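You operate a simulated robot arm through the tools that you are given. There is no shell and no other tool. Be economical: measure what you need, move in short steps, check, and stop when the job is done.

Carry out the task below with a simulated robot arm. There is one attempt and no reset: what you move stays moved.

TASK
Polish the tarnish off the brass disc with the felt block and some polish.
Fine: lay the disc on the green mat first; put the block back.

Only the result counts: the job must be done as asked and must still hold three seconds after the hand-in. Knocking over, shifting, dropping, spilling or breaking anything else fails it.

THE ROBOT
A 7-joint arm with a two-finger parallel gripper, fixed in place. Base frame: the origin is at the foot of the arm, x ahead of it, y to its left, z up. Units: mm, degrees, N and s.
With the tool pointing down near the work surface it reaches from about 300 to 700 mm from the base axis. Its first joint turns from -66.0 to 66.0 degrees. Payload 1.57 kg.
The tool frame sits at the grasp point between the pads (the TCP): z along the fingers, y along the line on which they close. The tips reach 30 mm beyond it. Largest opening 110 mm; finger width 24, thickness 12; the body of the gripper, 48 by 112 mm, starts 78 mm behind the TCP.
Orientation is that of the tool frame in the base frame, as a unit quaternion [x, y, z, w]. With the fingers straight down and closing along the base's y, the tool's x points along the base's -x, its y along +y and its z along -z.

THE INTERFACE
- The arm moves only by the tool jog_arm. Its argument "plan" is a list of rows, each a list of 7 numbers: the shift along the tool's x, y, z in units of 40 mm (1.0 is 40 mm), then the turn, a rotation vector about the tool's x, y, z in units of 5 degrees (1.0 is 5 degrees), then the finger opening in mm, from 0 to 110. In form: [[x, y, z, rx, ry, rz, gripper], ...]. A call has 1 to 20 rows; each row shifts and turns the commanded pose from where the row before left it, along the tool's axes as they then stand. A call with a number of a shift or a turn outside -1 to 1 is refused whole. Rows are played at 5 a second. More than 50 mm and 8.6 degrees between two rows, or a gripper value outside its range, and nothing of the call is played. A pose out of reach is approached as far as the arm can. The call stops where the force on the tool passes 40 N (or 10 N more than at its start, if that is more) or the arm is blocked; 0.2 s more then pass. The fingers move at their own pace (about 108 mm/s each) and stop on an object; they squeeze with about 34 N. The grip force told is the motor's: it shows also when the fingers shut on nothing. Time passes only in rows, and 0.2 s behind the last, so rows that do not move let the fingers close. It gives the time, the measured TCP pose, the force on the tool (base axes), the opening and the grip force at its end, in the units of the frame above (readings bear some noise), and new pictures: "show" is both (left out), scene, wrist or none.
- Cameras (640 x 400 px; columns grow to the right, rows downward): "scene" is fixed at [149.8, -382.4, 1403.7]; the picture's right is [0.89, -0.46, 0.00], its down [-0.26, -0.51, -0.82] and it looks along [0.37, 0.73, -0.57] (base axes); focal length 354 px, centre (320, 200). "wrist" rides on the gripper at [70, 16, -141] in the tool frame; the picture's right is [-0.23, 0.97, 0.00], its down [-0.86, -0.20, -0.48] and it looks along [-0.47, -0.11, 0.88] (tool axes); focal length 222 px, centre (320, 200). There is no depth. A picture from a camera that has moved, and an enlarged one, comes with that camera's place and axes in the base frame and with its lens.
- enlarge(camera, box): a new picture of the part [left, top, right, bottom] of that camera's present view, enlarged. The clock stands still meanwhile.
- close_job(): hands the job in; it is judged then, once.

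Go step by step. Nothing tells you positions but the pictures and the camera data: compare them with the known pose of the tool, close in by small moves and look again before you grip or let go. The budget is 120 turns and 200 pictures, counting those below and the enlarged ones. Unless the task says otherwise, let go and move clear before handing in, and close with one line.

The tools are called after "Call:" by a JSON object that holds its "fn" and its "kwargs". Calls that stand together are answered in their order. jog_arm: Moves the arm, as the interface text tells. Its arguments: {"type":"object","properties":{"plan":{"type":"array","items":{"type":"array","items":{"type":"number"}}},"show":{"type":"string","enum":["both","scene","wrist","none"]}},"required":["plan"]} The other tools are called the same way: enlarge (camera, box) takes an enlarged picture of a part of a camera's view; close_job () hands the job in.

At the start:

```text
time: 0.0
tool_pos: [330.8, 201.4, 1051.5]
ee_rot: [0.001, 1.0, 0.001, 0.0]
contact_force: [0.1, 0.9, 1.1]
finger_gap: 110.1
finger_force: 0.1
```

scene: 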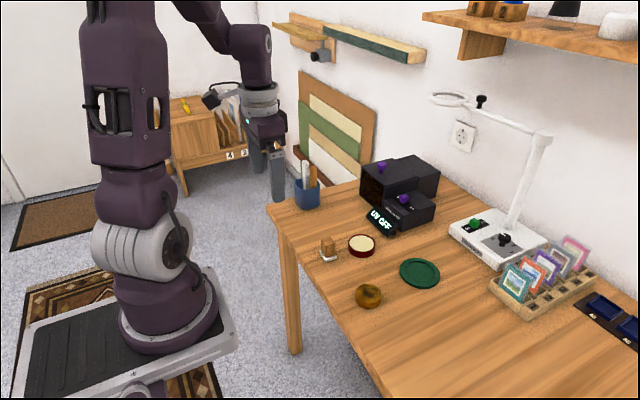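
wrist: 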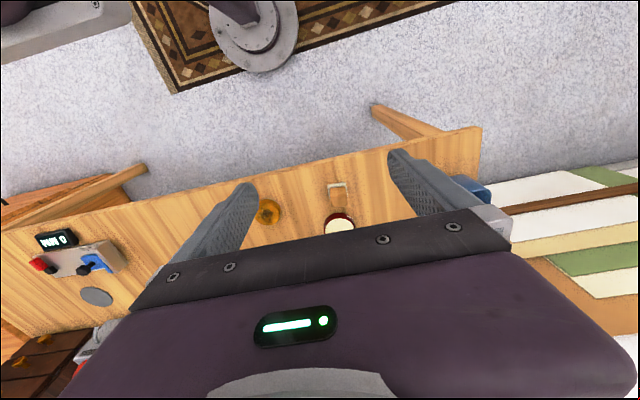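

I see a table with a brass disc, a green round mat, a red tin of cream-coloured polish and a felt block on a rest. I'll look closer first.

Call:
{"fn": "enlarge", "kwargs": {"camera": "scene", "box": [290, 220, 450, 320]}}

Call:
{"fn": "enlarge", "kwargs": {"camera": "scene", "box": [340, 130, 640, 330]}}

```text
4.00 times, centred on (370, 270) of scene
camera zoom: at [149.8, -382.4, 1403.7], right [0.89, -0.46, 0.0], down [-0.26, -0.51, -0.82], along [0.37, 0.73, -0.57], focal length 1418 px, centre (120, -80)
```

zoom: 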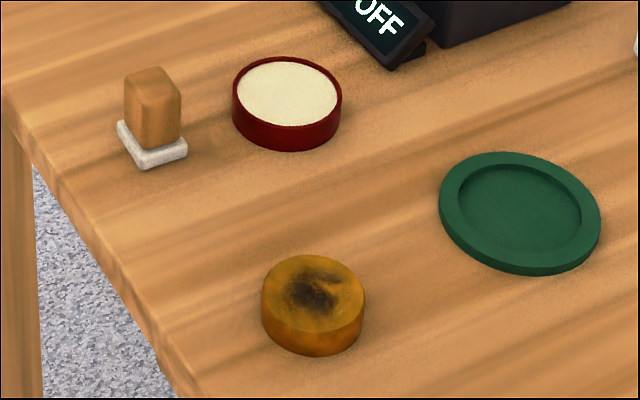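

```text
2.00 times, centred on (490, 230) of scene
camera zoom: at [149.8, -382.4, 1403.7], right [0.89, -0.46, 0.0], down [-0.26, -0.51, -0.82], along [0.37, 0.73, -0.57], focal length 709 px, centre (-20, 140)
```

zoom: 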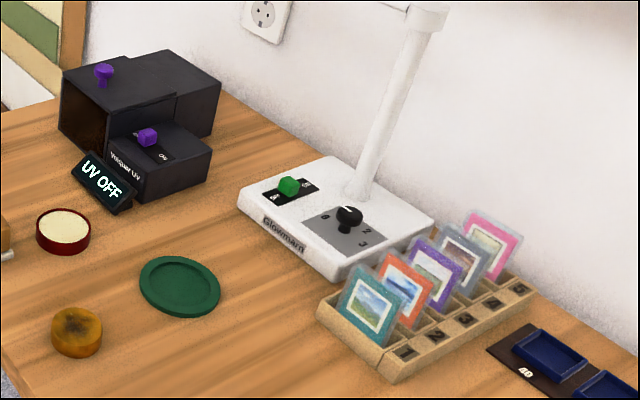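

Estimates: disc about (484, 40), mat about (641, 46), tin about (560, 185), block about (467, 200) with its top near z 821. I'll move high over the disc and check from the wrist.

Call:
{"fn": "jog_arm", "kwargs": {"plan": [[-0.479, -0.504, 0.473, 0, 0, 0, 110], [-0.479, -0.504, 0.473, 0, 0, 0, 110], [-0.479, -0.504, 0.473, 0, 0, 0, 110], [-0.479, -0.504, 0.473, 0, 0, 0, 110], [-0.479, -0.504, 0.473, 0, 0, 0, 110], [-0.479, -0.504, 0.473, 0, 0, 0, 110], [-0.479, -0.504, 0.473, 0, 0, 0, 110], [-0.479, -0.504, 0.473, 0, 0, 0, 110], [0, 0, 0, 0, 0, 0, 110]]}}

```text
time: 2.0
tool_pos: [483.4, 39.5, 900.7]
ee_rot: [0.0, 1.0, -0.001, 0.0]
contact_force: [-0.3, 0.5, -0.4]
finger_gap: 109.9
finger_force: 0.1
camera wrist: at [413.5, 56.4, 1042.0], right [0.23, 0.97, 0.0], down [0.86, -0.2, 0.48], along [0.47, -0.11, -0.88], focal length 222 px, centre (320, 200)
```

scene: 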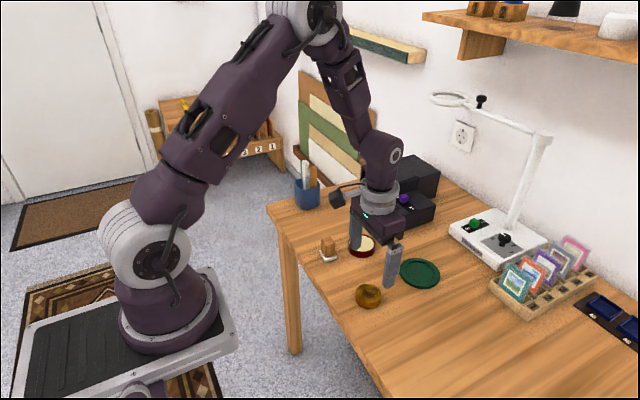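
wrist: 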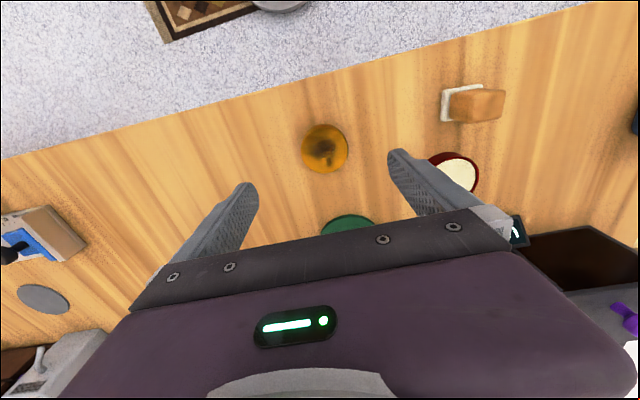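

The disc lies almost below the TCP. I'll enlarge to refine the disc and block positions.

Call:
{"fn": "enlarge", "kwargs": {"camera": "wrist", "box": [280, 100, 380, 200]}}

Call:
{"fn": "enlarge", "kwargs": {"camera": "wrist", "box": [400, 60, 560, 160]}}

```text
4.00 times, centred on (330, 150) of wrist
camera zoom: at [413.5, 56.4, 1042.0], right [0.23, 0.97, 0.0], down [0.86, -0.2, 0.48], along [0.47, -0.11, -0.88], focal length 888 px, centre (280, 400)
```

zoom: 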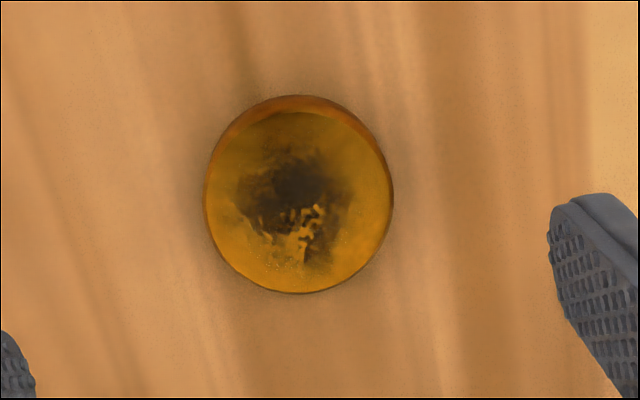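

```text
4.00 times, centred on (480, 110) of wrist
camera zoom: at [413.5, 56.4, 1042.0], right [0.23, 0.97, 0.0], down [0.86, -0.2, 0.48], along [0.47, -0.11, -0.88], focal length 888 px, centre (-320, 560)
```

zoom: 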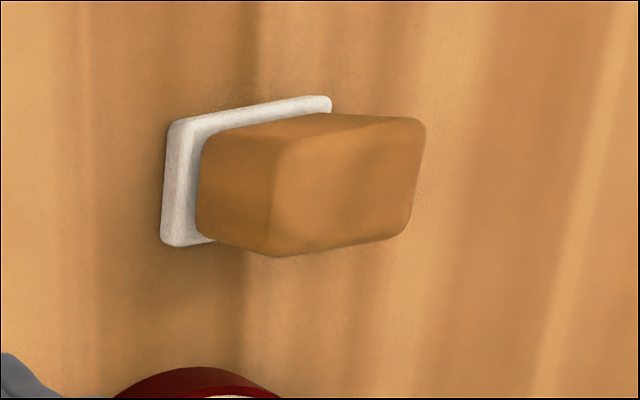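

The disc refines to (488, 45) and the block to about (475, 208), both nearly square to the base. I'll go down around the disc with the fingers open.

Call:
{"fn": "jog_arm", "kwargs": {"plan": [[-0.115, 0.138, 0, 0, 0, 0, 110], [0, 0, 0.85, 0, 0, 0, 110], [0, 0, 0.85, 0, 0, 0, 110], [0, 0, 0.86, 0, 0, 0, 110], [0, 0, 0, 0, 0, 0, 110]]}}

Call:
{"fn": "enlarge", "kwargs": {"camera": "scene", "box": [310, 220, 470, 320]}}

```text
time: 3.2
tool_pos: [488.8, 45.2, 797.4]
ee_rot: [0.001, 1.0, 0.001, 0.001]
contact_force: [0.3, 0.0, 0.1]
finger_gap: 110.0
finger_force: 0.0
camera wrist: at [417.1, 62.7, 939.1], right [0.23, 0.97, 0.0], down [0.86, -0.2, 0.48], along [0.47, -0.11, -0.88], focal length 222 px, centre (320, 200)
```

scene: 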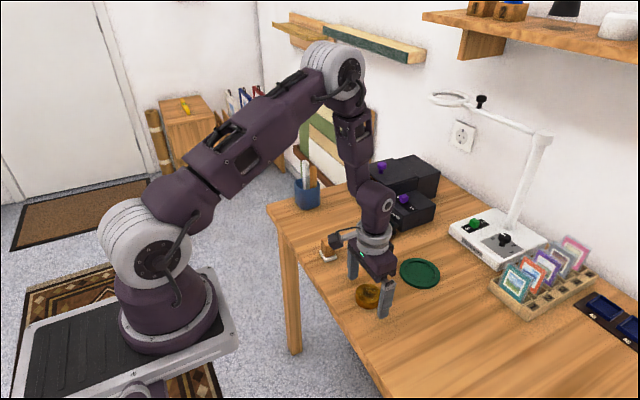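
wrist: 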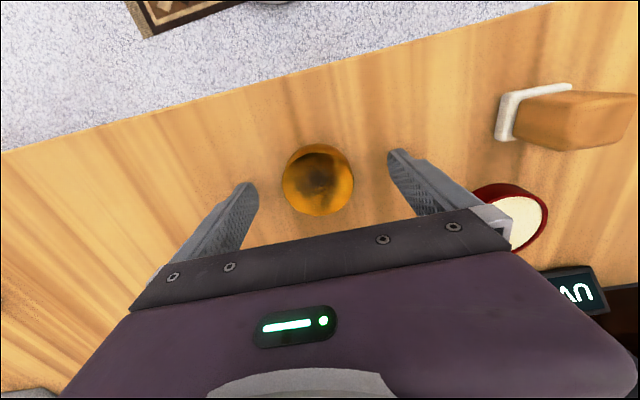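

```text
4.00 times, centred on (390, 270) of scene
camera zoom: at [149.8, -382.4, 1403.7], right [0.89, -0.46, 0.0], down [-0.26, -0.51, -0.82], along [0.37, 0.73, -0.57], focal length 1418 px, centre (40, -80)
```

zoom: 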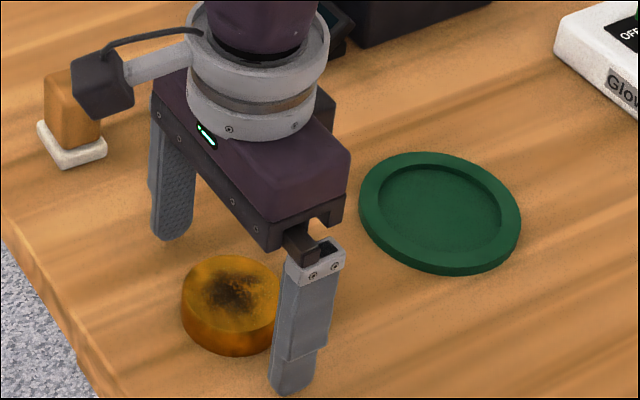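

The fingers straddle the disc. I'll measure its centre again before closing.

Call:
{"fn": "enlarge", "kwargs": {"camera": "wrist", "box": [240, 130, 400, 230]}}

```text
4.00 times, centred on (320, 180) of wrist
camera zoom: at [417.1, 62.7, 939.1], right [0.23, 0.97, 0.0], down [0.86, -0.2, 0.48], along [0.47, -0.11, -0.88], focal length 888 px, centre (320, 280)
```

zoom: 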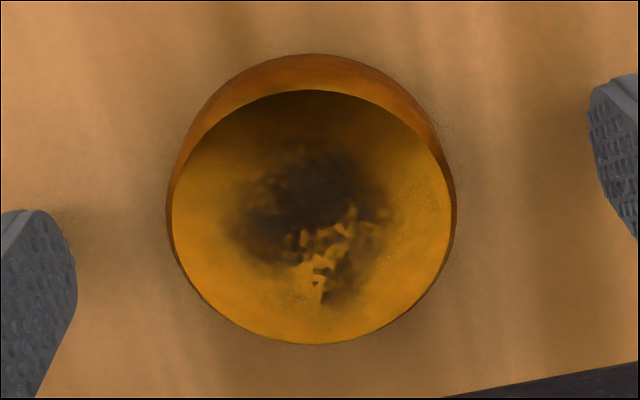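

It is well centred at (487, 45), so I'll close on it.

Call:
{"fn": "jog_arm", "kwargs": {"plan": [[0.04, 0, 0, 0, 0, 0, 60], [0, 0, 0, 0, 0, 0, 40], [0, 0, 0, 0, 0, 0, 40], [0, 0, 0, 0, 0, 0, 40], [0, 0, 0, 0, 0, 0, 40]], "show": "none"}}

```text
time: 4.4
tool_pos: [487.3, 45.6, 797.4]
ee_rot: [0.001, 1.0, 0.0, 0.0]
contact_force: [0.5, 0.1, 0.1]
finger_gap: 57.0
finger_force: 33.7
```

I have it gripped at 57 mm. I'll lift it and carry it to just short of the mat for a look.

Call:
{"fn": "jog_arm", "kwargs": {"plan": [[0, 0, -0.7, 0, 0, 0, 40], [0, 0, -0.8, 0, 0, 0, 40], [-0.75, 0, -0.5, 0, 0, 0, 40], [-0.8, 0, 0, 0, 0, 0, 40], [-0.8, 0, 0, 0, 0, 0, 40], [0, 0, 0, 0, 0, 0, 40]]}}

Call:
{"fn": "enlarge", "kwargs": {"camera": "wrist", "box": [240, 100, 400, 200]}}

```text
time: 5.8
tool_pos: [581.6, 45.4, 876.5]
ee_rot: [0.0, 1.0, 0.001, 0.0]
contact_force: [-0.3, 0.1, -4.4]
finger_gap: 57.1
finger_force: 33.9
camera wrist: at [511.3, 62.5, 1018.0], right [0.23, 0.97, 0.0], down [0.86, -0.2, 0.48], along [0.47, -0.11, -0.88], focal length 222 px, centre (320, 200)
```

scene: 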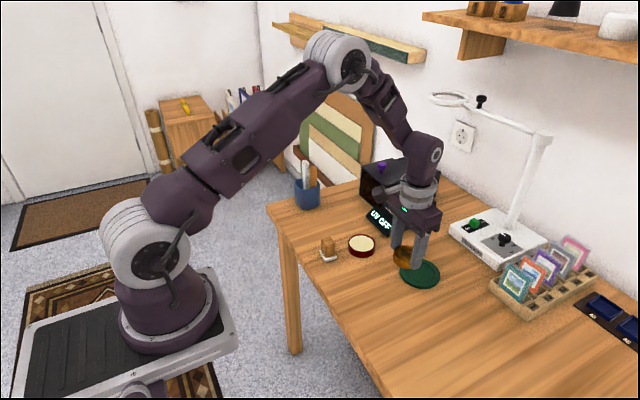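
wrist: 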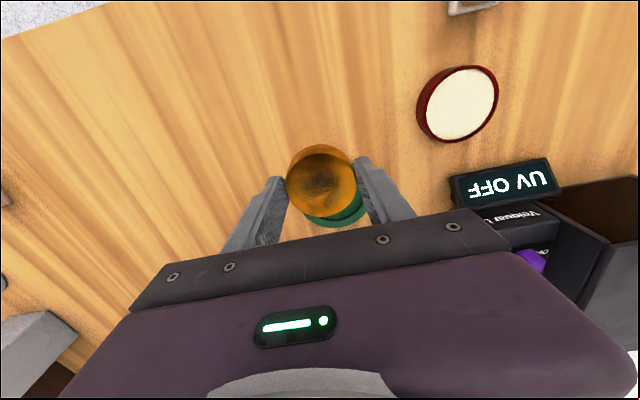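

```text
4.00 times, centred on (320, 150) of wrist
camera zoom: at [511.3, 62.5, 1018.0], right [0.23, 0.97, 0.0], down [0.86, -0.2, 0.48], along [0.47, -0.11, -0.88], focal length 888 px, centre (320, 400)
```

zoom: 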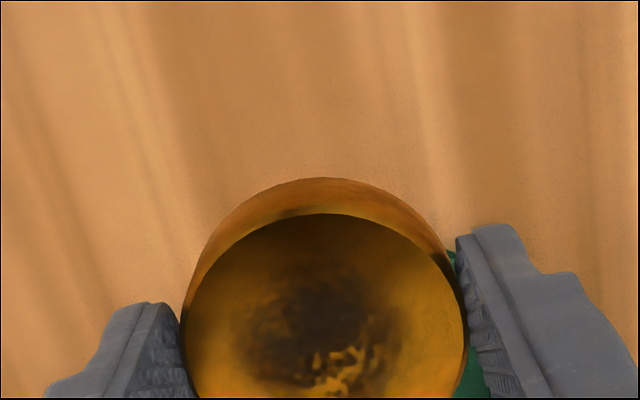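

The disc hides the mat, so I'll go higher and a bit past it to get a clear view.

Call:
{"fn": "jog_arm", "kwargs": {"plan": [[-0.41, 0, -0.8, 0, 0, 0, 40], [-0.41, 0, -0.8, 0, 0, 0, 40], [-0.41, 0, -0.8, 0, 0, 0, 40], [-0.41, 0, -0.8, 0, 0, 0, 40], [-0.41, 0, -0.8, 0, 0, 0, 40], [0, 0, 0, 0, 0, 0, 40]], "show": "none"}}

Call:
{"fn": "enlarge", "kwargs": {"camera": "wrist", "box": [240, 60, 400, 160]}}

```text
time: 7.2
tool_pos: [662.1, 45.5, 1036.9]
ee_rot: [-0.001, 1.0, 0.0, -0.001]
contact_force: [-0.3, 0.4, -4.2]
finger_gap: 57.3
finger_force: 33.9
```

```text
4.00 times, centred on (320, 110) of wrist
camera zoom: at [592.7, 62.0, 1180.0], right [0.23, 0.97, 0.0], down [0.86, -0.2, 0.48], along [0.46, -0.11, -0.88], focal length 888 px, centre (320, 560)
```

zoom: 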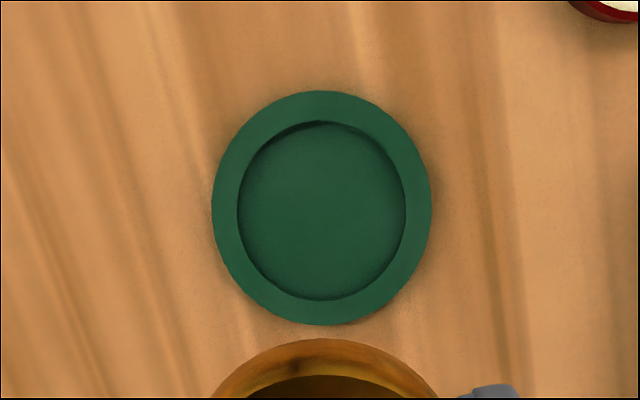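

The mat's centre is about (641, 51) and its recess is 73 mm across. I'll come down over it and stop just above.

Call:
{"fn": "jog_arm", "kwargs": {"plan": [[0.51, 0.137, 0, 0, 0, 0, 40], [0, 0, 0.9, 0, 0, 0, 40], [0, 0, 0.9, 0, 0, 0, 40], [0, 0, 0.9, 0, 0, 0, 40], [0, 0, 0.9, 0, 0, 0, 40], [0, 0, 0.9, 0, 0, 0, 40], [0, 0, 0.92, 0, 0, 0, 40], [0, 0, 0, 0, 0, 0, 40]], "show": "none"}}

Call:
{"fn": "enlarge", "kwargs": {"camera": "scene", "box": [360, 220, 480, 300]}}

Call:
{"fn": "enlarge", "kwargs": {"camera": "wrist", "box": [240, 110, 400, 210]}}

```text
time: 9.0
tool_pos: [643.6, 50.8, 821.9]
ee_rot: [0.001, 1.0, 0.0, 0.001]
contact_force: [0.2, 0.8, -4.7]
finger_gap: 57.3
finger_force: 34.4
```

```text
5.00 times, centred on (420, 260) of scene
camera zoom: at [149.9, -382.4, 1403.7], right [0.89, -0.46, 0.0], down [-0.26, -0.51, -0.82], along [0.37, 0.73, -0.57], focal length 1772 px, centre (-180, -100)
```

zoom: 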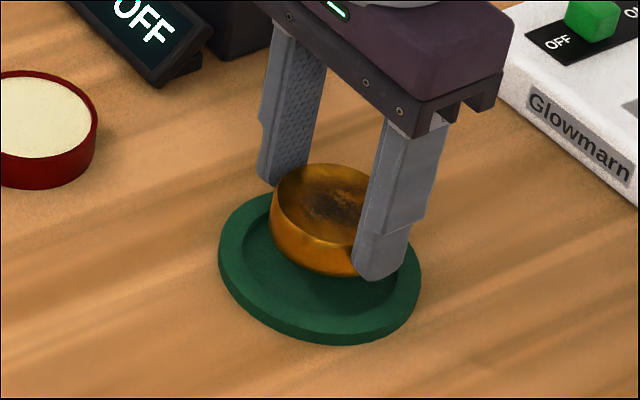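

```text
4.00 times, centred on (320, 160) of wrist
camera zoom: at [572.9, 67.0, 963.5], right [0.23, 0.97, 0.0], down [0.85, -0.2, 0.48], along [0.47, -0.11, -0.88], focal length 888 px, centre (320, 360)
```

zoom: 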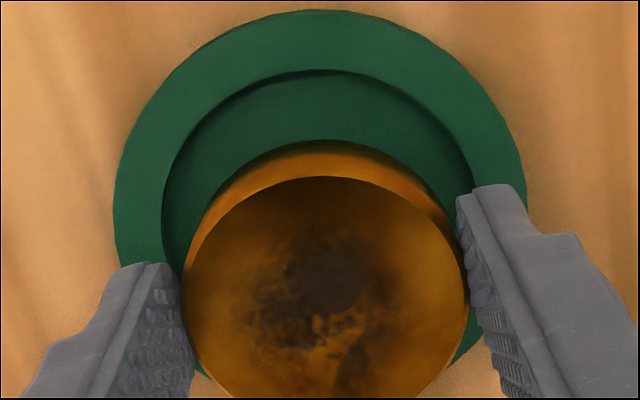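

It's well centred. I'll lower in small steps while watching the force.

Call:
{"fn": "jog_arm", "kwargs": {"plan": [[-0.02, 0, 0.15, 0, 0, 0, 40], [0, 0, 0.15, 0, 0, 0, 40], [0, 0, 0.1, 0, 0, 0, 40], [0, 0, 0, 0, 0, 0, 40]], "show": "none"}}

Call:
{"fn": "enlarge", "kwargs": {"camera": "scene", "box": [360, 220, 480, 300]}}

```text
time: 10.0
tool_pos: [645.1, 50.6, 805.6]
ee_rot: [0.0, 1.0, 0.0, 0.0]
contact_force: [-0.2, 0.8, -4.2]
finger_gap: 56.8
finger_force: 33.8
```

```text
5.00 times, centred on (420, 260) of scene
camera zoom: at [149.9, -382.4, 1403.7], right [0.89, -0.46, 0.0], down [-0.26, -0.51, -0.82], along [0.37, 0.73, -0.57], focal length 1772 px, centre (-180, -100)
```

zoom: 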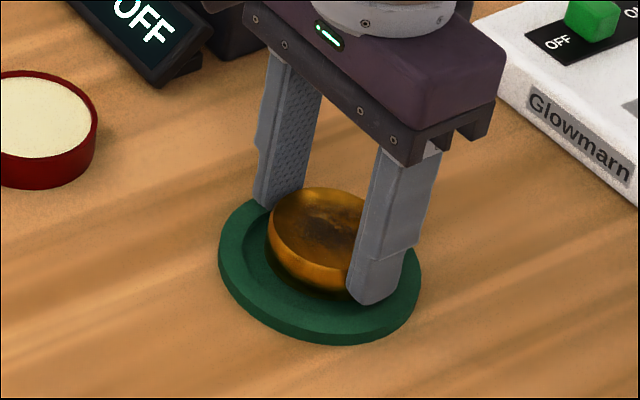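

Call:
{"fn": "jog_arm", "kwargs": {"plan": [[0, 0, 0.05, 0, 0, 0, 40], [0, 0, 0, 0, 0, 0, 40]], "show": "none"}}

```text
time: 10.6
tool_pos: [644.0, 50.5, 802.6]
ee_rot: [0.0, 1.0, -0.001, -0.001]
contact_force: [0.0, -0.6, -3.9]
finger_gap: 57.1
finger_force: 34.0
```

There's no contact yet; I'll lower a little more.

Call:
{"fn": "jog_arm", "kwargs": {"plan": [[0, 0, 0.04, 0, 0, 0, 40], [0, 0, 0, 0, 0, 0, 40]], "show": "none"}}

```text
time: 11.2
tool_pos: [644.3, 51.7, 801.5]
ee_rot: [0.0, 1.0, 0.0, 0.0]
contact_force: [0.0, -0.4, -3.5]
finger_gap: 57.3
finger_force: 33.5
```

Call:
{"fn": "jog_arm", "kwargs": {"plan": [[0, 0, 0.03, 0, 0, 0, 40], [0, 0, 0, 0, 0, 0, 40]], "show": "none"}}

Call:
{"fn": "enlarge", "kwargs": {"camera": "scene", "box": [390, 235, 450, 295]}}

```text
time: 11.8
tool_pos: [643.9, 49.6, 801.2]
ee_rot: [0.0, 1.0, 0.0, 0.001]
contact_force: [-2.6, 0.3, 9.8]
finger_gap: 57.0
finger_force: 34.0
```

```text
6.67 times, centred on (420, 265) of scene
camera zoom: at [149.6, -382.4, 1403.7], right [0.89, -0.46, 0.0], down [-0.26, -0.51, -0.82], along [0.37, 0.73, -0.57], focal length 2363 px, centre (-347, -233)
```

zoom: 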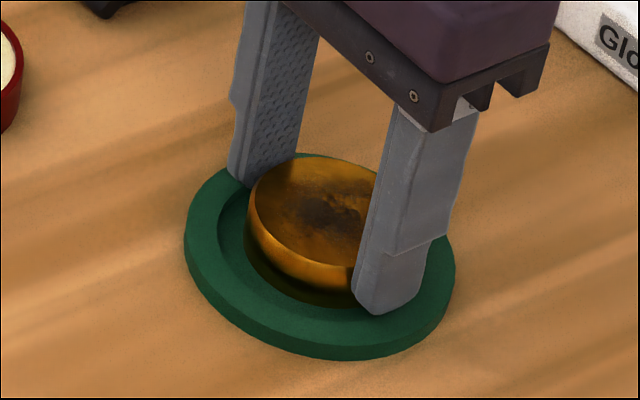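

Contact was made. I'll ease up slightly, open a little and lift away.

Call:
{"fn": "jog_arm", "kwargs": {"plan": [[0, 0, -0.025, 0, 0, 0, 40], [0, 0, 0, 0, 0, 0, 66], [0, 0, 0, 0, 0, 0, 70], [0, 0, -0.5, 0, 0, 0, 70], [0, 0, -0.8, 0, 0, 0, 110], [0, 0, -0.8, 0, 0, 0, 110], [0.6, 0, -0.8, 0, 0, 0, 110], [0.8, 0, -0.5, 0, 0, 0, 110], [0, 0, 0, 0, 0, 0, 110]]}}

Call:
{"fn": "enlarge", "kwargs": {"camera": "scene", "box": [380, 235, 460, 295]}}

Call:
{"fn": "enlarge", "kwargs": {"camera": "wrist", "box": [240, 110, 400, 210]}}

```text
time: 13.8
tool_pos: [585.9, 51.1, 938.2]
ee_rot: [0.0, 1.0, 0.0, 0.0]
contact_force: [0.4, 0.3, 0.3]
finger_gap: 109.8
finger_force: 0.1
camera wrist: at [516.0, 67.5, 1080.3], right [0.23, 0.97, 0.0], down [0.86, -0.2, 0.48], along [0.47, -0.11, -0.88], focal length 222 px, centre (320, 200)
```

scene: 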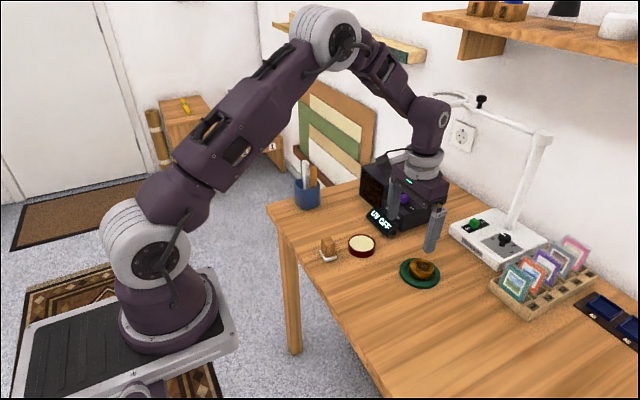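
wrist: 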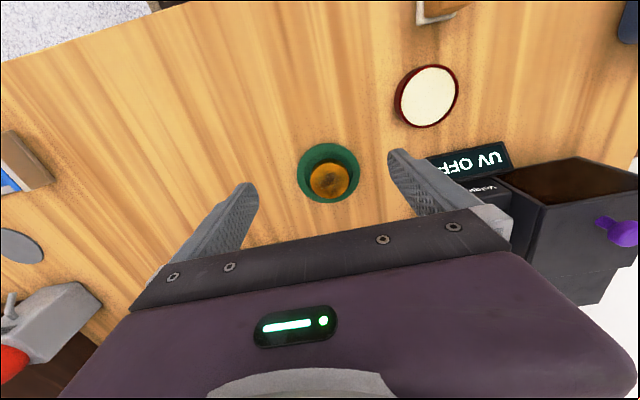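

```text
6.67 times, centred on (420, 265) of scene
camera zoom: at [149.8, -382.4, 1403.7], right [0.89, -0.46, 0.0], down [-0.26, -0.51, -0.82], along [0.37, 0.73, -0.57], focal length 2363 px, centre (-347, -233)
```

zoom: 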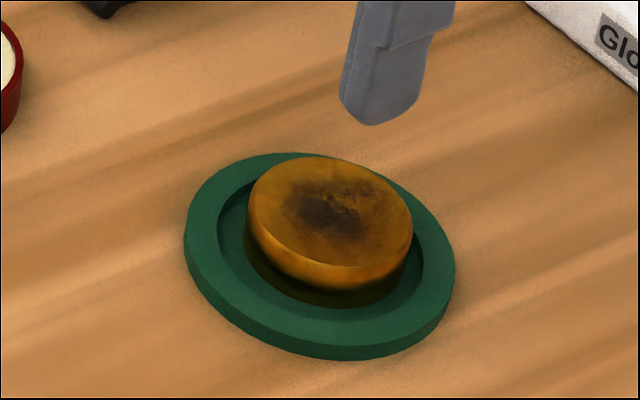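

```text
4.00 times, centred on (320, 160) of wrist
camera zoom: at [516.0, 67.5, 1080.3], right [0.23, 0.97, 0.0], down [0.86, -0.2, 0.48], along [0.47, -0.11, -0.88], focal length 888 px, centre (320, 360)
```

zoom: 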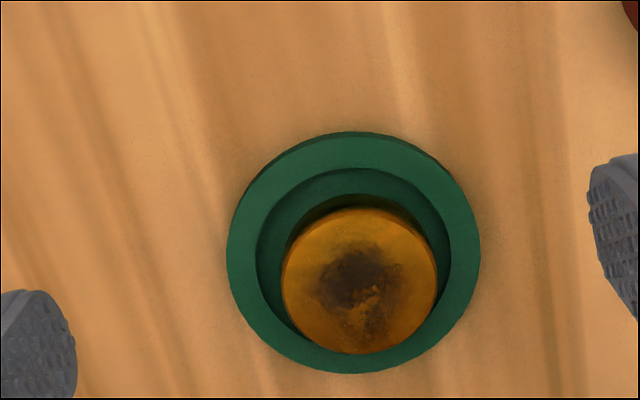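

The disc sits in the recess at (644, 52). Next I'll go above the felt block.

Call:
{"fn": "jog_arm", "kwargs": {"plan": [[0.463, 0.654, 0.2, 0, 0, 0, 110], [0.463, 0.654, 0.2, 0, 0, 0, 110], [0.463, 0.654, 0.2, 0, 0, 0, 110], [0.463, 0.654, 0.2, 0, 0, 0, 110], [0.463, 0.654, 0.2, 0, 0, 0, 110], [0.463, 0.654, 0.2, 0, 0, 0, 110], [0, 0, 0, 0, 0, 0, 80]], "show": "none"}}

Call:
{"fn": "enlarge", "kwargs": {"camera": "wrist", "box": [240, 80, 400, 180]}}

Call:
{"fn": "enlarge", "kwargs": {"camera": "scene", "box": [290, 210, 410, 285]}}

```text
time: 15.4
tool_pos: [476.3, 208.4, 886.9]
ee_rot: [0.0, 1.0, 0.0, 0.0]
contact_force: [0.7, 0.2, -0.1]
finger_gap: 80.2
finger_force: 0.1
```

```text
4.00 times, centred on (320, 130) of wrist
camera zoom: at [405.6, 226.0, 1028.5], right [0.23, 0.97, 0.0], down [0.86, -0.2, 0.48], along [0.47, -0.11, -0.88], focal length 888 px, centre (320, 480)
```

zoom: 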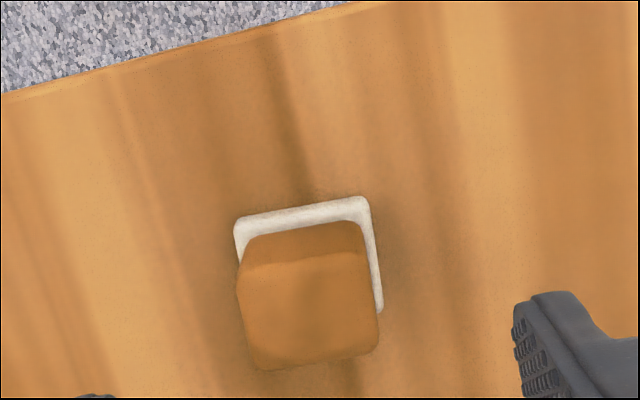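

```text
5.33 times, centred on (350, 248) of scene
camera zoom: at [149.8, -382.4, 1403.7], right [0.89, -0.46, 0.0], down [-0.26, -0.51, -0.82], along [0.37, 0.73, -0.57], focal length 1890 px, centre (160, -53)
```

zoom: 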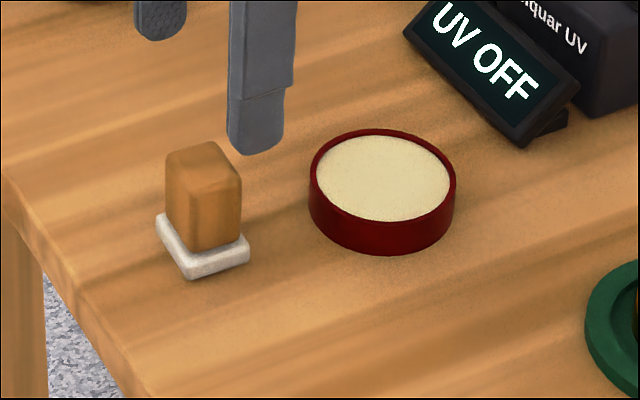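

The block's handle is about 30 mm wide, centred at (474, 208) and turned about 3.5° clockwise. I'll match that turn and descend.

Call:
{"fn": "jog_arm", "kwargs": {"plan": [[0.06, 0, 0, 0, 0, 0.7, 80], [0, 0, 0.7, 0, 0, 0, 80], [0, 0, 0.7, 0, 0, 0, 80], [0, 0, 0.7, 0, 0, 0, 80], [0, 0, 0, 0, 0, 0, 80]]}}

Call:
{"fn": "enlarge", "kwargs": {"camera": "scene", "box": [290, 210, 410, 285]}}

Call:
{"fn": "enlarge", "kwargs": {"camera": "wrist", "box": [240, 110, 400, 210]}}

```text
time: 16.6
tool_pos: [474.9, 208.5, 805.5]
ee_rot: [0.03, 1.0, 0.0, 0.0]
contact_force: [0.5, -0.7, -0.1]
finger_gap: 80.2
finger_force: 0.1
camera wrist: at [404.4, 229.2, 946.8], right [0.29, 0.96, 0.0], down [0.84, -0.25, 0.48], along [0.46, -0.14, -0.88], focal length 222 px, centre (320, 200)
```

scene: 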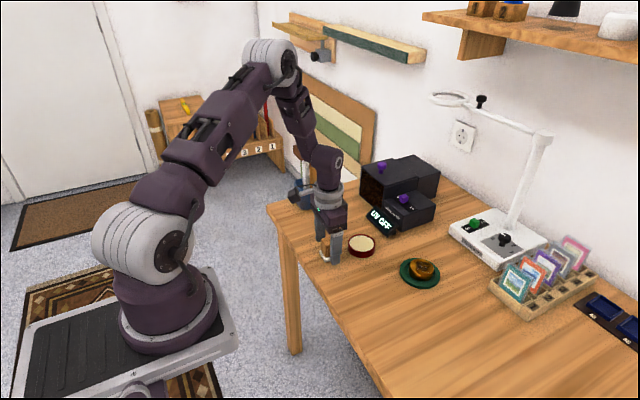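
wrist: 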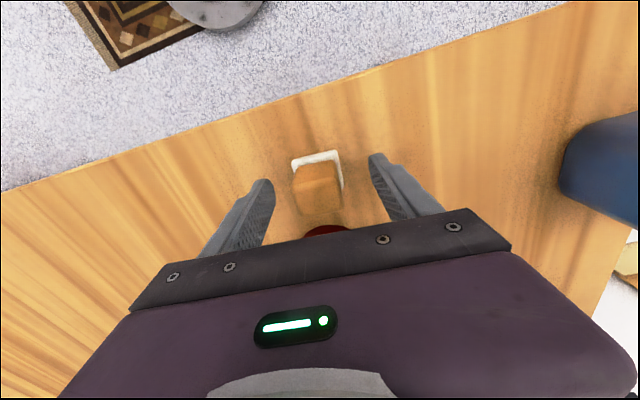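

```text
5.33 times, centred on (350, 248) of scene
camera zoom: at [149.8, -382.4, 1403.7], right [0.89, -0.46, 0.0], down [-0.26, -0.51, -0.82], along [0.37, 0.73, -0.57], focal length 1890 px, centre (160, -53)
```

zoom: 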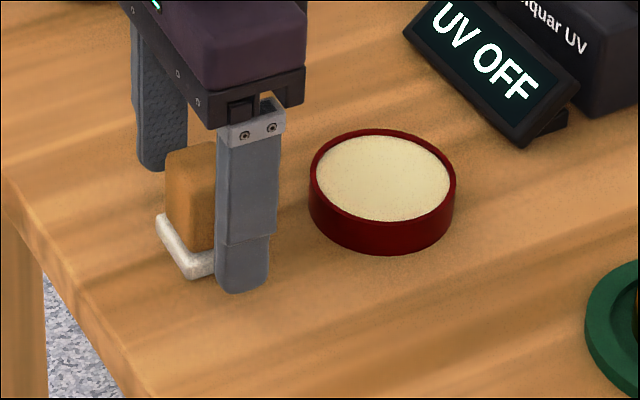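

```text
4.00 times, centred on (320, 160) of wrist
camera zoom: at [404.4, 229.2, 946.8], right [0.29, 0.96, 0.0], down [0.84, -0.25, 0.48], along [0.46, -0.14, -0.88], focal length 888 px, centre (320, 360)
```

zoom: 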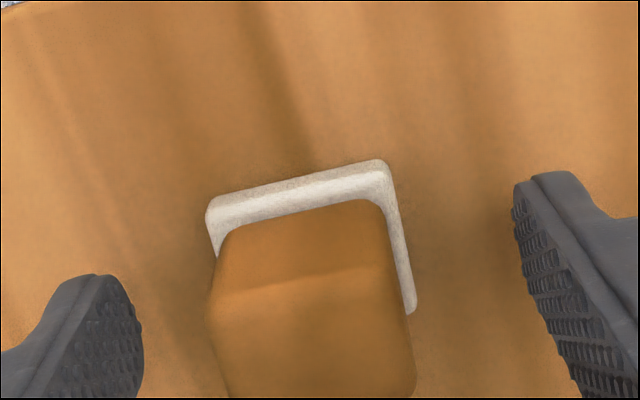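

The fingers are parallel to the block and centred, so I'll grip it and record this pose: TCP (474.9, 208.5, 805.5).

Call:
{"fn": "jog_arm", "kwargs": {"plan": [[0, 0, 0, 0, 0, 0, 40], [0, 0, 0, 0, 0, 0, 15], [0, 0, 0, 0, 0, 0, 15], [0, 0, 0, 0, 0, 0, 15]], "show": "none"}}

Call:
{"fn": "enlarge", "kwargs": {"camera": "wrist", "box": [240, 110, 400, 210]}}

```text
time: 17.6
tool_pos: [473.5, 207.4, 805.9]
ee_rot: [0.031, 1.0, -0.001, 0.0]
contact_force: [0.0, -0.1, 0.4]
finger_gap: 33.1
finger_force: 33.9
```

```text
4.00 times, centred on (320, 160) of wrist
camera zoom: at [404.3, 229.2, 947.2], right [0.29, 0.96, 0.0], down [0.84, -0.25, 0.48], along [0.46, -0.14, -0.88], focal length 888 px, centre (320, 360)
```

zoom: 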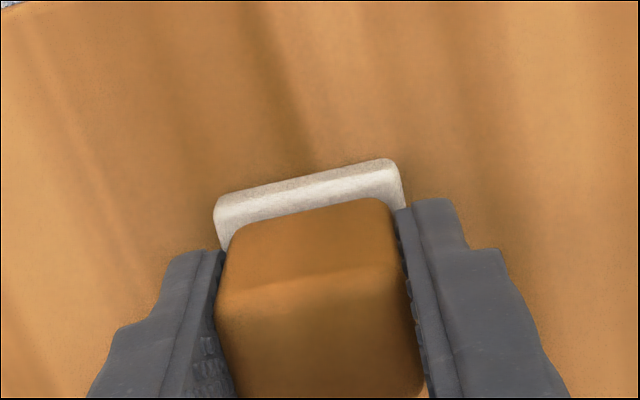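

The grip is solid at 33 mm. I'll lift and carry the block above the tin, at about (566, 193).

Call:
{"fn": "jog_arm", "kwargs": {"plan": [[0, 0, -0.7, 0, 0, 0, 15], [0, 0, -0.8, 0, 0, 0, 15], [-0.77, -0.07, 0, 0, 0, 0, 15], [-0.77, -0.07, 0, 0, 0, 0, 15], [-0.77, -0.07, 0, 0, 0, 0, 15], [0, 0, 0.4, 0, 0, 0, 15], [0, 0, 0, 0, 0, 0, 15]]}}

Call:
{"fn": "enlarge", "kwargs": {"camera": "scene", "box": [310, 200, 410, 275]}}

Call:
{"fn": "enlarge", "kwargs": {"camera": "wrist", "box": [240, 110, 400, 210]}}

```text
time: 19.2
tool_pos: [566.5, 194.5, 848.9]
ee_rot: [0.031, 1.0, 0.0, 0.0]
contact_force: [-0.8, 0.2, 0.0]
finger_gap: 33.1
finger_force: 33.6
camera wrist: at [496.1, 215.6, 990.9], right [0.29, 0.96, 0.0], down [0.84, -0.25, 0.48], along [0.46, -0.14, -0.88], focal length 222 px, centre (320, 200)
```

scene: 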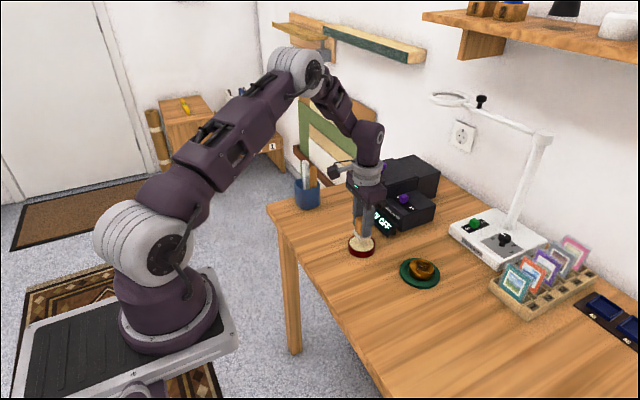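
wrist: 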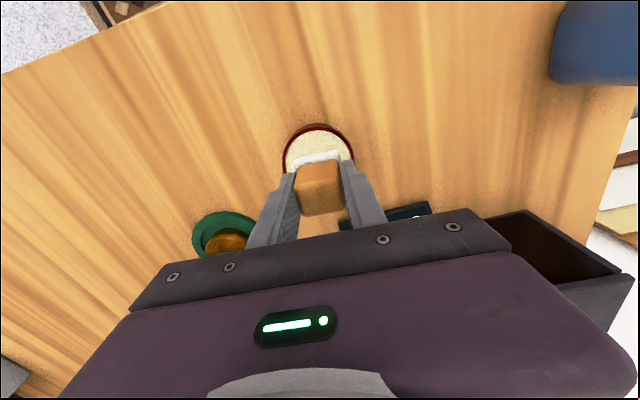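

```text
5.33 times, centred on (360, 238) of scene
camera zoom: at [149.8, -382.4, 1403.7], right [0.89, -0.46, 0.0], down [-0.26, -0.51, -0.82], along [0.37, 0.73, -0.57], focal length 1890 px, centre (107, 0)
```

zoom: 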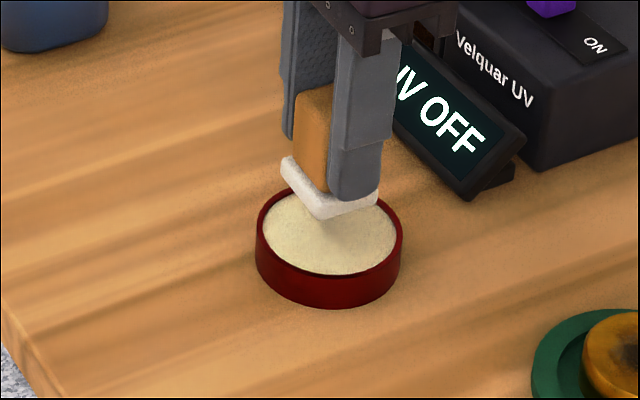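

```text
4.00 times, centred on (320, 160) of wrist
camera zoom: at [496.1, 215.6, 990.9], right [0.29, 0.96, 0.0], down [0.84, -0.25, 0.48], along [0.46, -0.14, -0.88], focal length 888 px, centre (320, 360)
```

zoom: 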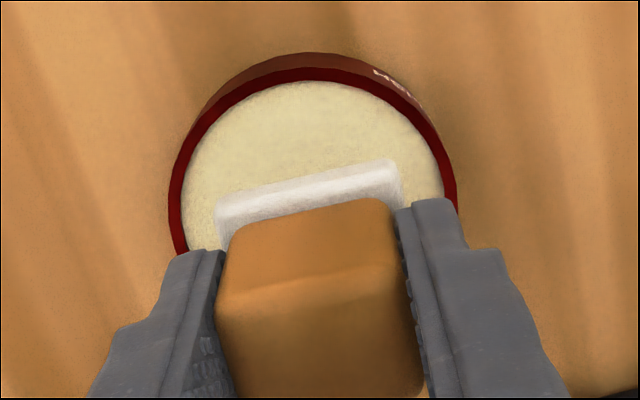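

The block is over the tin's centre. I'll lower it to just above the polish, then creep until it touches.

Call:
{"fn": "jog_arm", "kwargs": {"plan": [[0, -0.03, 0.2, 0, 0, 0, 15], [0, 0, 0.2, 0, 0, 0, 15], [0, 0, 0.1, 0, 0, 0, 15], [0, 0, 0, 0, 0, 0, 15]], "show": "none"}}

Call:
{"fn": "enlarge", "kwargs": {"camera": "scene", "box": [325, 215, 395, 265]}}

```text
time: 20.2
tool_pos: [566.5, 194.2, 829.5]
ee_rot: [0.03, 1.0, 0.001, -0.001]
contact_force: [0.6, -0.1, -0.6]
finger_gap: 33.2
finger_force: 34.1
```

```text
8.00 times, centred on (360, 240) of scene
camera zoom: at [149.8, -382.4, 1403.7], right [0.89, -0.46, 0.0], down [-0.26, -0.51, -0.82], along [0.37, 0.73, -0.57], focal length 2835 px, centre (0, -120)
```

zoom: 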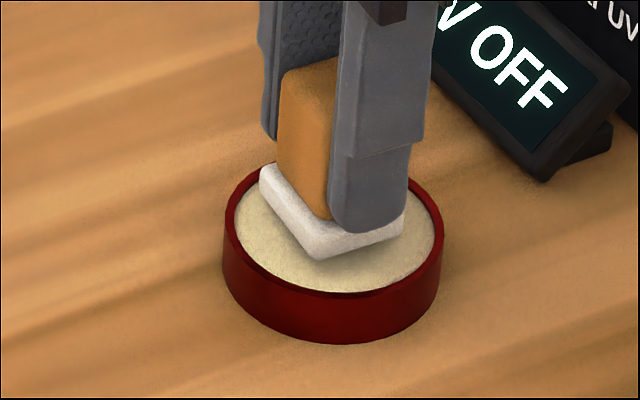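

Call:
{"fn": "jog_arm", "kwargs": {"plan": [[0, 0, 0.06, 0, 0, 0, 15], [0, 0, 0, 0, 0, 0, 15]], "show": "none"}}

```text
time: 20.8
tool_pos: [565.8, 193.5, 826.0]
ee_rot: [0.031, 1.0, 0.0, 0.0]
contact_force: [0.1, 0.0, -0.8]
finger_gap: 33.3
finger_force: 34.0
```

Still free, so I'll keep creeping down.

Call:
{"fn": "jog_arm", "kwargs": {"plan": [[0, 0, 0.05, 0, 0, 0, 15], [0, 0, 0, 0, 0, 0, 15]], "show": "none"}}

Call:
{"fn": "jog_arm", "kwargs": {"plan": [[0, 0, 0.04, 0, 0, 0, 15], [0, 0, 0, 0, 0, 0, 15]], "show": "none"}}

Call:
{"fn": "enlarge", "kwargs": {"camera": "scene", "box": [325, 215, 395, 265]}}

```text
time: 21.4
tool_pos: [565.5, 193.2, 824.8]
ee_rot: [0.03, 1.0, 0.001, 0.001]
contact_force: [-0.6, 0.3, -0.9]
finger_gap: 33.3
finger_force: 33.9
```

```text
time: 22.0
tool_pos: [565.2, 193.2, 824.5]
ee_rot: [0.031, 1.0, 0.0, 0.0]
contact_force: [-7.9, -0.8, 25.6]
finger_gap: 33.3
finger_force: 33.8
```

```text
8.00 times, centred on (360, 240) of scene
camera zoom: at [149.2, -382.6, 1403.7], right [0.89, -0.46, 0.0], down [-0.26, -0.51, -0.82], along [0.37, 0.73, -0.57], focal length 2835 px, centre (0, -120)
```

zoom: 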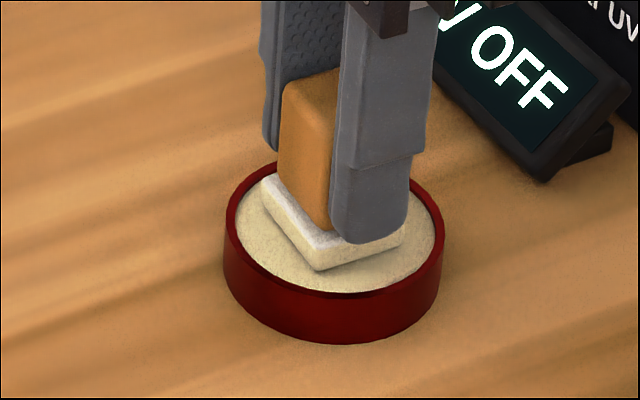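

The felt is pressed onto the polish with about 25 N. I'll lift straight up and check whether it took any.

Call:
{"fn": "jog_arm", "kwargs": {"plan": [[0, 0, 0, 0, 0, 0, 15], [0, 0, -0.3, 0, 0, 0, 15], [0, 0, -0.6, 0, 0, 0, 15], [0, 0, -0.6, 0, 0, 0, 15], [0, 0, 0, 0, 0, 0, 15]], "show": "none"}}

Call:
{"fn": "enlarge", "kwargs": {"camera": "scene", "box": [325, 200, 395, 265]}}

```text
time: 23.2
tool_pos: [567.7, 194.0, 884.2]
ee_rot: [0.03, 1.0, 0.0, 0.0]
contact_force: [0.4, 0.0, -0.7]
finger_gap: 33.1
finger_force: 34.2
```

```text
6.15 times, centred on (360, 232) of scene
camera zoom: at [149.8, -382.4, 1403.7], right [0.89, -0.46, 0.0], down [-0.26, -0.51, -0.82], along [0.37, 0.73, -0.57], focal length 2181 px, centre (74, 0)
```

zoom: 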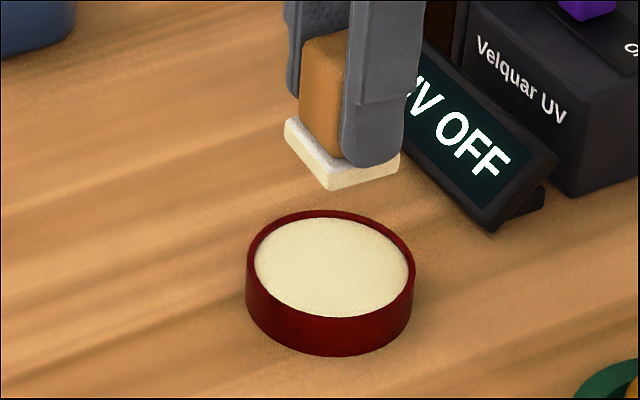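

The felt is now cream-coloured, so it took polish, and the tin hasn't moved. I'll carry it over the disc.

Call:
{"fn": "jog_arm", "kwargs": {"plan": [[-0.428, -0.686, 0, 0, 0, 0, 15], [-0.428, -0.686, 0, 0, 0, 0, 15], [-0.428, -0.686, 0, 0, 0, 0, 15], [-0.428, -0.686, 0, 0, 0, 0, 15], [-0.428, -0.686, 0, 0, 0, 0, 15], [0, 0, 0.8, 0, 0, 0, 15], [0, 0, 0, 0, 0, 0, 15]], "show": "none"}}

Call:
{"fn": "enlarge", "kwargs": {"camera": "scene", "box": [380, 225, 460, 295]}}

Call:
{"fn": "enlarge", "kwargs": {"camera": "wrist", "box": [240, 110, 400, 210]}}

```text
time: 24.8
tool_pos: [641.4, 51.3, 850.0]
ee_rot: [0.03, 1.0, 0.0, 0.0]
contact_force: [-0.7, 0.3, 0.0]
finger_gap: 33.3
finger_force: 33.6
```

```text
5.71 times, centred on (420, 260) of scene
camera zoom: at [149.8, -382.4, 1403.7], right [0.89, -0.46, 0.0], down [-0.26, -0.51, -0.82], along [0.37, 0.73, -0.57], focal length 2025 px, centre (-251, -143)
```

zoom: 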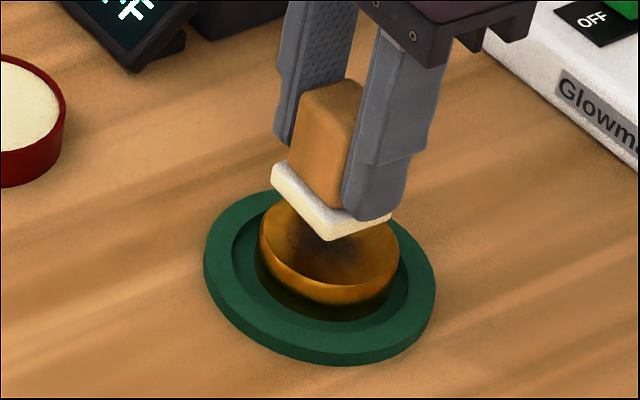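

```text
4.00 times, centred on (320, 160) of wrist
camera zoom: at [572.5, 72.2, 993.0], right [0.29, 0.96, 0.0], down [0.84, -0.25, 0.48], along [0.46, -0.14, -0.88], focal length 888 px, centre (320, 360)
```

zoom: 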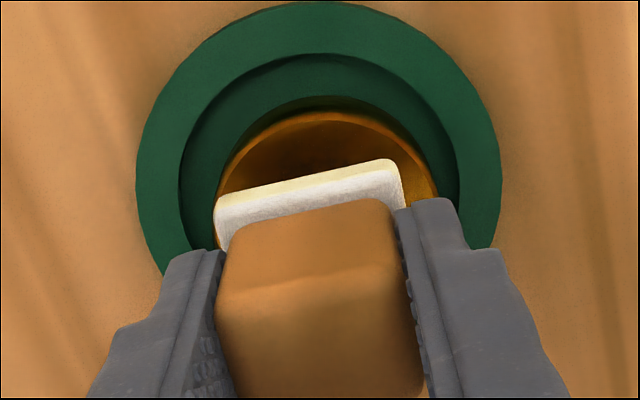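

I'll shift 3 mm forward, lower to just above the disc and creep down to light contact.

Call:
{"fn": "jog_arm", "kwargs": {"plan": [[-0.07, 0.02, 0.2, 0, 0, 0, 15], [0, 0, 0.12, 0, 0, 0, 15], [0, 0, 0, 0, 0, 0, 15]], "show": "none"}}

Call:
{"fn": "jog_arm", "kwargs": {"plan": [[0, 0, 0.04, 0, 0, 0, 15], [0, 0, 0, 0, 0, 0, 15]], "show": "none"}}

Call:
{"fn": "jog_arm", "kwargs": {"plan": [[0, 0, 0.025, 0, 0, 0, 15], [0, 0, 0, 0, 0, 0, 15]], "show": "none"}}

```text
time: 25.6
tool_pos: [645.0, 51.2, 839.1]
ee_rot: [0.03, 1.0, 0.0, 0.0]
contact_force: [-0.3, -0.4, -1.0]
finger_gap: 33.2
finger_force: 33.9
```

```text
time: 26.2
tool_pos: [645.6, 51.6, 836.2]
ee_rot: [0.031, 1.0, 0.0, 0.0]
contact_force: [0.5, 0.8, -0.5]
finger_gap: 33.3
finger_force: 34.3
```

```text
time: 26.8
tool_pos: [645.4, 50.1, 836.3]
ee_rot: [0.03, 1.0, 0.0, 0.0]
contact_force: [1.4, 0.3, 0.0]
finger_gap: 33.3
finger_force: 33.7
```

Call:
{"fn": "jog_arm", "kwargs": {"plan": [[0, 0, 0.025, 0, 0, 0, 15], [0, 0, 0, 0, 0, 0, 15]], "show": "none"}}

Call:
{"fn": "jog_arm", "kwargs": {"plan": [[0, 0, 0.025, 0, 0, 0, 15], [0, 0, 0, 0, 0, 0, 15]], "show": "none"}}

```text
time: 27.4
tool_pos: [645.5, 51.3, 834.0]
ee_rot: [0.031, 1.0, -0.001, 0.0]
contact_force: [-1.0, -0.2, -1.2]
finger_gap: 33.3
finger_force: 34.3
```

```text
time: 28.0
tool_pos: [645.8, 51.4, 833.3]
ee_rot: [0.032, 0.999, 0.0, 0.0]
contact_force: [-0.1, -0.1, -0.9]
finger_gap: 33.5
finger_force: 33.4
```

Call:
{"fn": "jog_arm", "kwargs": {"plan": [[0, 0, 0.02, 0, 0, 0, 15], [0, 0, 0, 0, 0, 0, 15]], "show": "none"}}

Call:
{"fn": "enlarge", "kwargs": {"camera": "scene", "box": [380, 225, 460, 295]}}

```text
time: 28.6
tool_pos: [644.8, 51.4, 833.0]
ee_rot: [0.03, 1.0, 0.001, 0.0]
contact_force: [0.0, 0.3, -1.3]
finger_gap: 33.5
finger_force: 33.7
```

```text
5.71 times, centred on (420, 260) of scene
camera zoom: at [149.8, -382.4, 1403.7], right [0.89, -0.46, 0.0], down [-0.26, -0.51, -0.82], along [0.37, 0.73, -0.57], focal length 2025 px, centre (-251, -143)
```

zoom: 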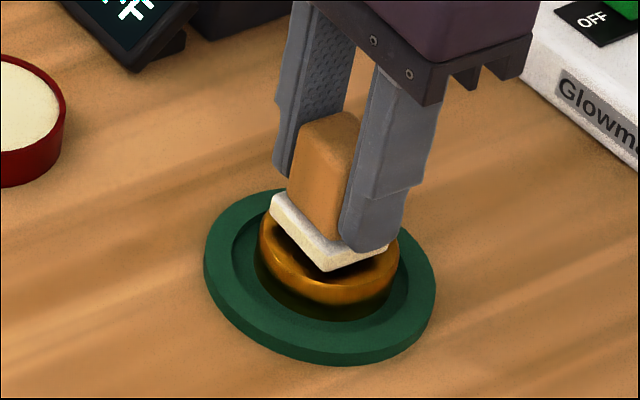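

Call:
{"fn": "jog_arm", "kwargs": {"plan": [[0, 0, 0.03, 0, 0, 0, 15], [0, 0, 0, 0, 0, 0, 15]], "show": "none"}}

Call:
{"fn": "jog_arm", "kwargs": {"plan": [[0, 0, 0.02, 0, 0, 0, 15], [0, 0, 0, 0, 0, 0, 15]], "show": "none"}}

Call:
{"fn": "jog_arm", "kwargs": {"plan": [[0, 0, 0.015, 0, 0, 0, 15], [0, 0, 0, 0, 0, 0, 15]], "show": "none"}}

```text
time: 29.2
tool_pos: [645.2, 51.6, 831.4]
ee_rot: [0.031, 1.0, 0.0, -0.001]
contact_force: [-0.4, -0.6, -1.0]
finger_gap: 33.5
finger_force: 34.1
```

```text
time: 29.8
tool_pos: [645.7, 52.3, 830.1]
ee_rot: [0.03, 1.0, 0.0, 0.0]
contact_force: [-0.8, 0.5, -0.9]
finger_gap: 33.3
finger_force: 33.9
```

```text
time: 30.4
tool_pos: [645.7, 51.8, 831.3]
ee_rot: [0.03, 1.0, 0.001, 0.0]
contact_force: [-0.8, 0.3, -1.0]
finger_gap: 33.3
finger_force: 34.7
```

Not touching yet; I'll keep creeping.

Call:
{"fn": "jog_arm", "kwargs": {"plan": [[0, 0, 0.02, 0, 0, 0, 15], [0, 0, 0, 0, 0, 0, 15]], "show": "none"}}

Call:
{"fn": "jog_arm", "kwargs": {"plan": [[0, 0, 0.015, 0, 0, 0, 15], [0, 0, 0, 0, 0, 0, 15]], "show": "none"}}

```text
time: 31.0
tool_pos: [644.9, 50.6, 829.5]
ee_rot: [0.031, 1.0, 0.0, -0.001]
contact_force: [-0.2, 0.5, -0.6]
finger_gap: 33.4
finger_force: 34.3
```

```text
time: 31.6
tool_pos: [645.8, 51.9, 828.6]
ee_rot: [0.031, 1.0, 0.0, 0.0]
contact_force: [-0.1, 0.3, -0.7]
finger_gap: 33.3
finger_force: 34.1
```

Call:
{"fn": "jog_arm", "kwargs": {"plan": [[0, 0, 0.015, 0, 0, 0, 15], [0, 0, 0, 0, 0, 0, 15]], "show": "none"}}

Call:
{"fn": "jog_arm", "kwargs": {"plan": [[0, 0, 0.015, 0, 0, 0, 15], [0, 0, 0, 0, 0, 0, 15]], "show": "none"}}

Call:
{"fn": "enlarge", "kwargs": {"camera": "scene", "box": [380, 225, 460, 295]}}

```text
time: 32.2
tool_pos: [645.7, 51.0, 827.8]
ee_rot: [0.031, 1.0, -0.001, 0.0]
contact_force: [-0.4, 0.1, 1.8]
finger_gap: 33.3
finger_force: 33.9
```

```text
time: 32.8
tool_pos: [645.0, 49.5, 827.7]
ee_rot: [0.03, 1.0, 0.0, 0.001]
contact_force: [-4.3, -0.1, 15.5]
finger_gap: 33.5
finger_force: 33.8
```

```text
5.71 times, centred on (420, 260) of scene
camera zoom: at [149.4, -382.4, 1403.7], right [0.89, -0.46, 0.0], down [-0.26, -0.51, -0.82], along [0.37, 0.73, -0.57], focal length 2025 px, centre (-251, -143)
```

zoom: 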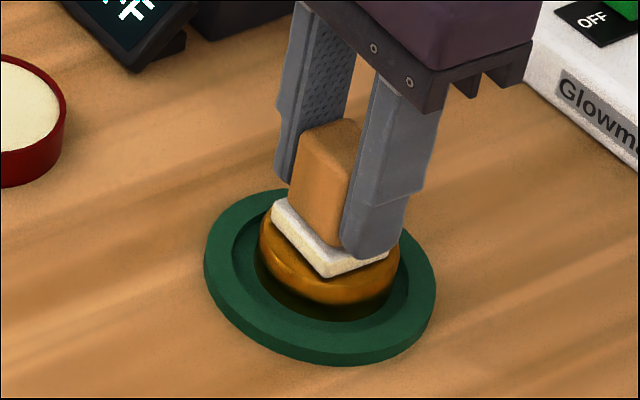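

Contact is about 15 N. I'll begin with a few short strokes and check the forces and the mat.

Call:
{"fn": "jog_arm", "kwargs": {"plan": [[0.15, 0, 0, 0, 0, 0, 15], [-0.15, 0, 0, 0, 0, 0, 15], [-0.15, 0, 0, 0, 0, 0, 15], [0.15, 0, 0, 0, 0, 0, 15], [0, 0.15, 0, 0, 0, 0, 15], [0, -0.15, 0, 0, 0, 0, 15], [0, -0.15, 0, 0, 0, 0, 15], [0, 0.15, 0, 0, 0, 0, 15], [0, 0, 0, 0, 0, 0, 15]], "show": "none"}}

Call:
{"fn": "enlarge", "kwargs": {"camera": "scene", "box": [380, 225, 460, 295]}}

```text
time: 34.8
tool_pos: [645.2, 49.3, 828.2]
ee_rot: [0.031, 1.0, -0.002, 0.0]
contact_force: [-0.7, -12.2, 26.5]
finger_gap: 33.1
finger_force: 34.4
```

```text
5.71 times, centred on (420, 260) of scene
camera zoom: at [149.2, -382.7, 1403.7], right [0.89, -0.46, 0.0], down [-0.26, -0.51, -0.82], along [0.38, 0.73, -0.57], focal length 2025 px, centre (-251, -143)
```

zoom: 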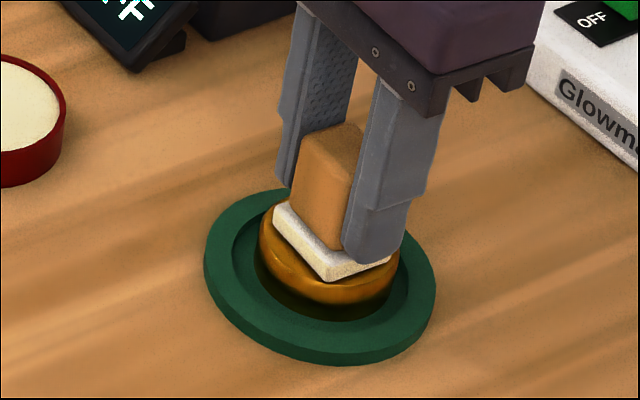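

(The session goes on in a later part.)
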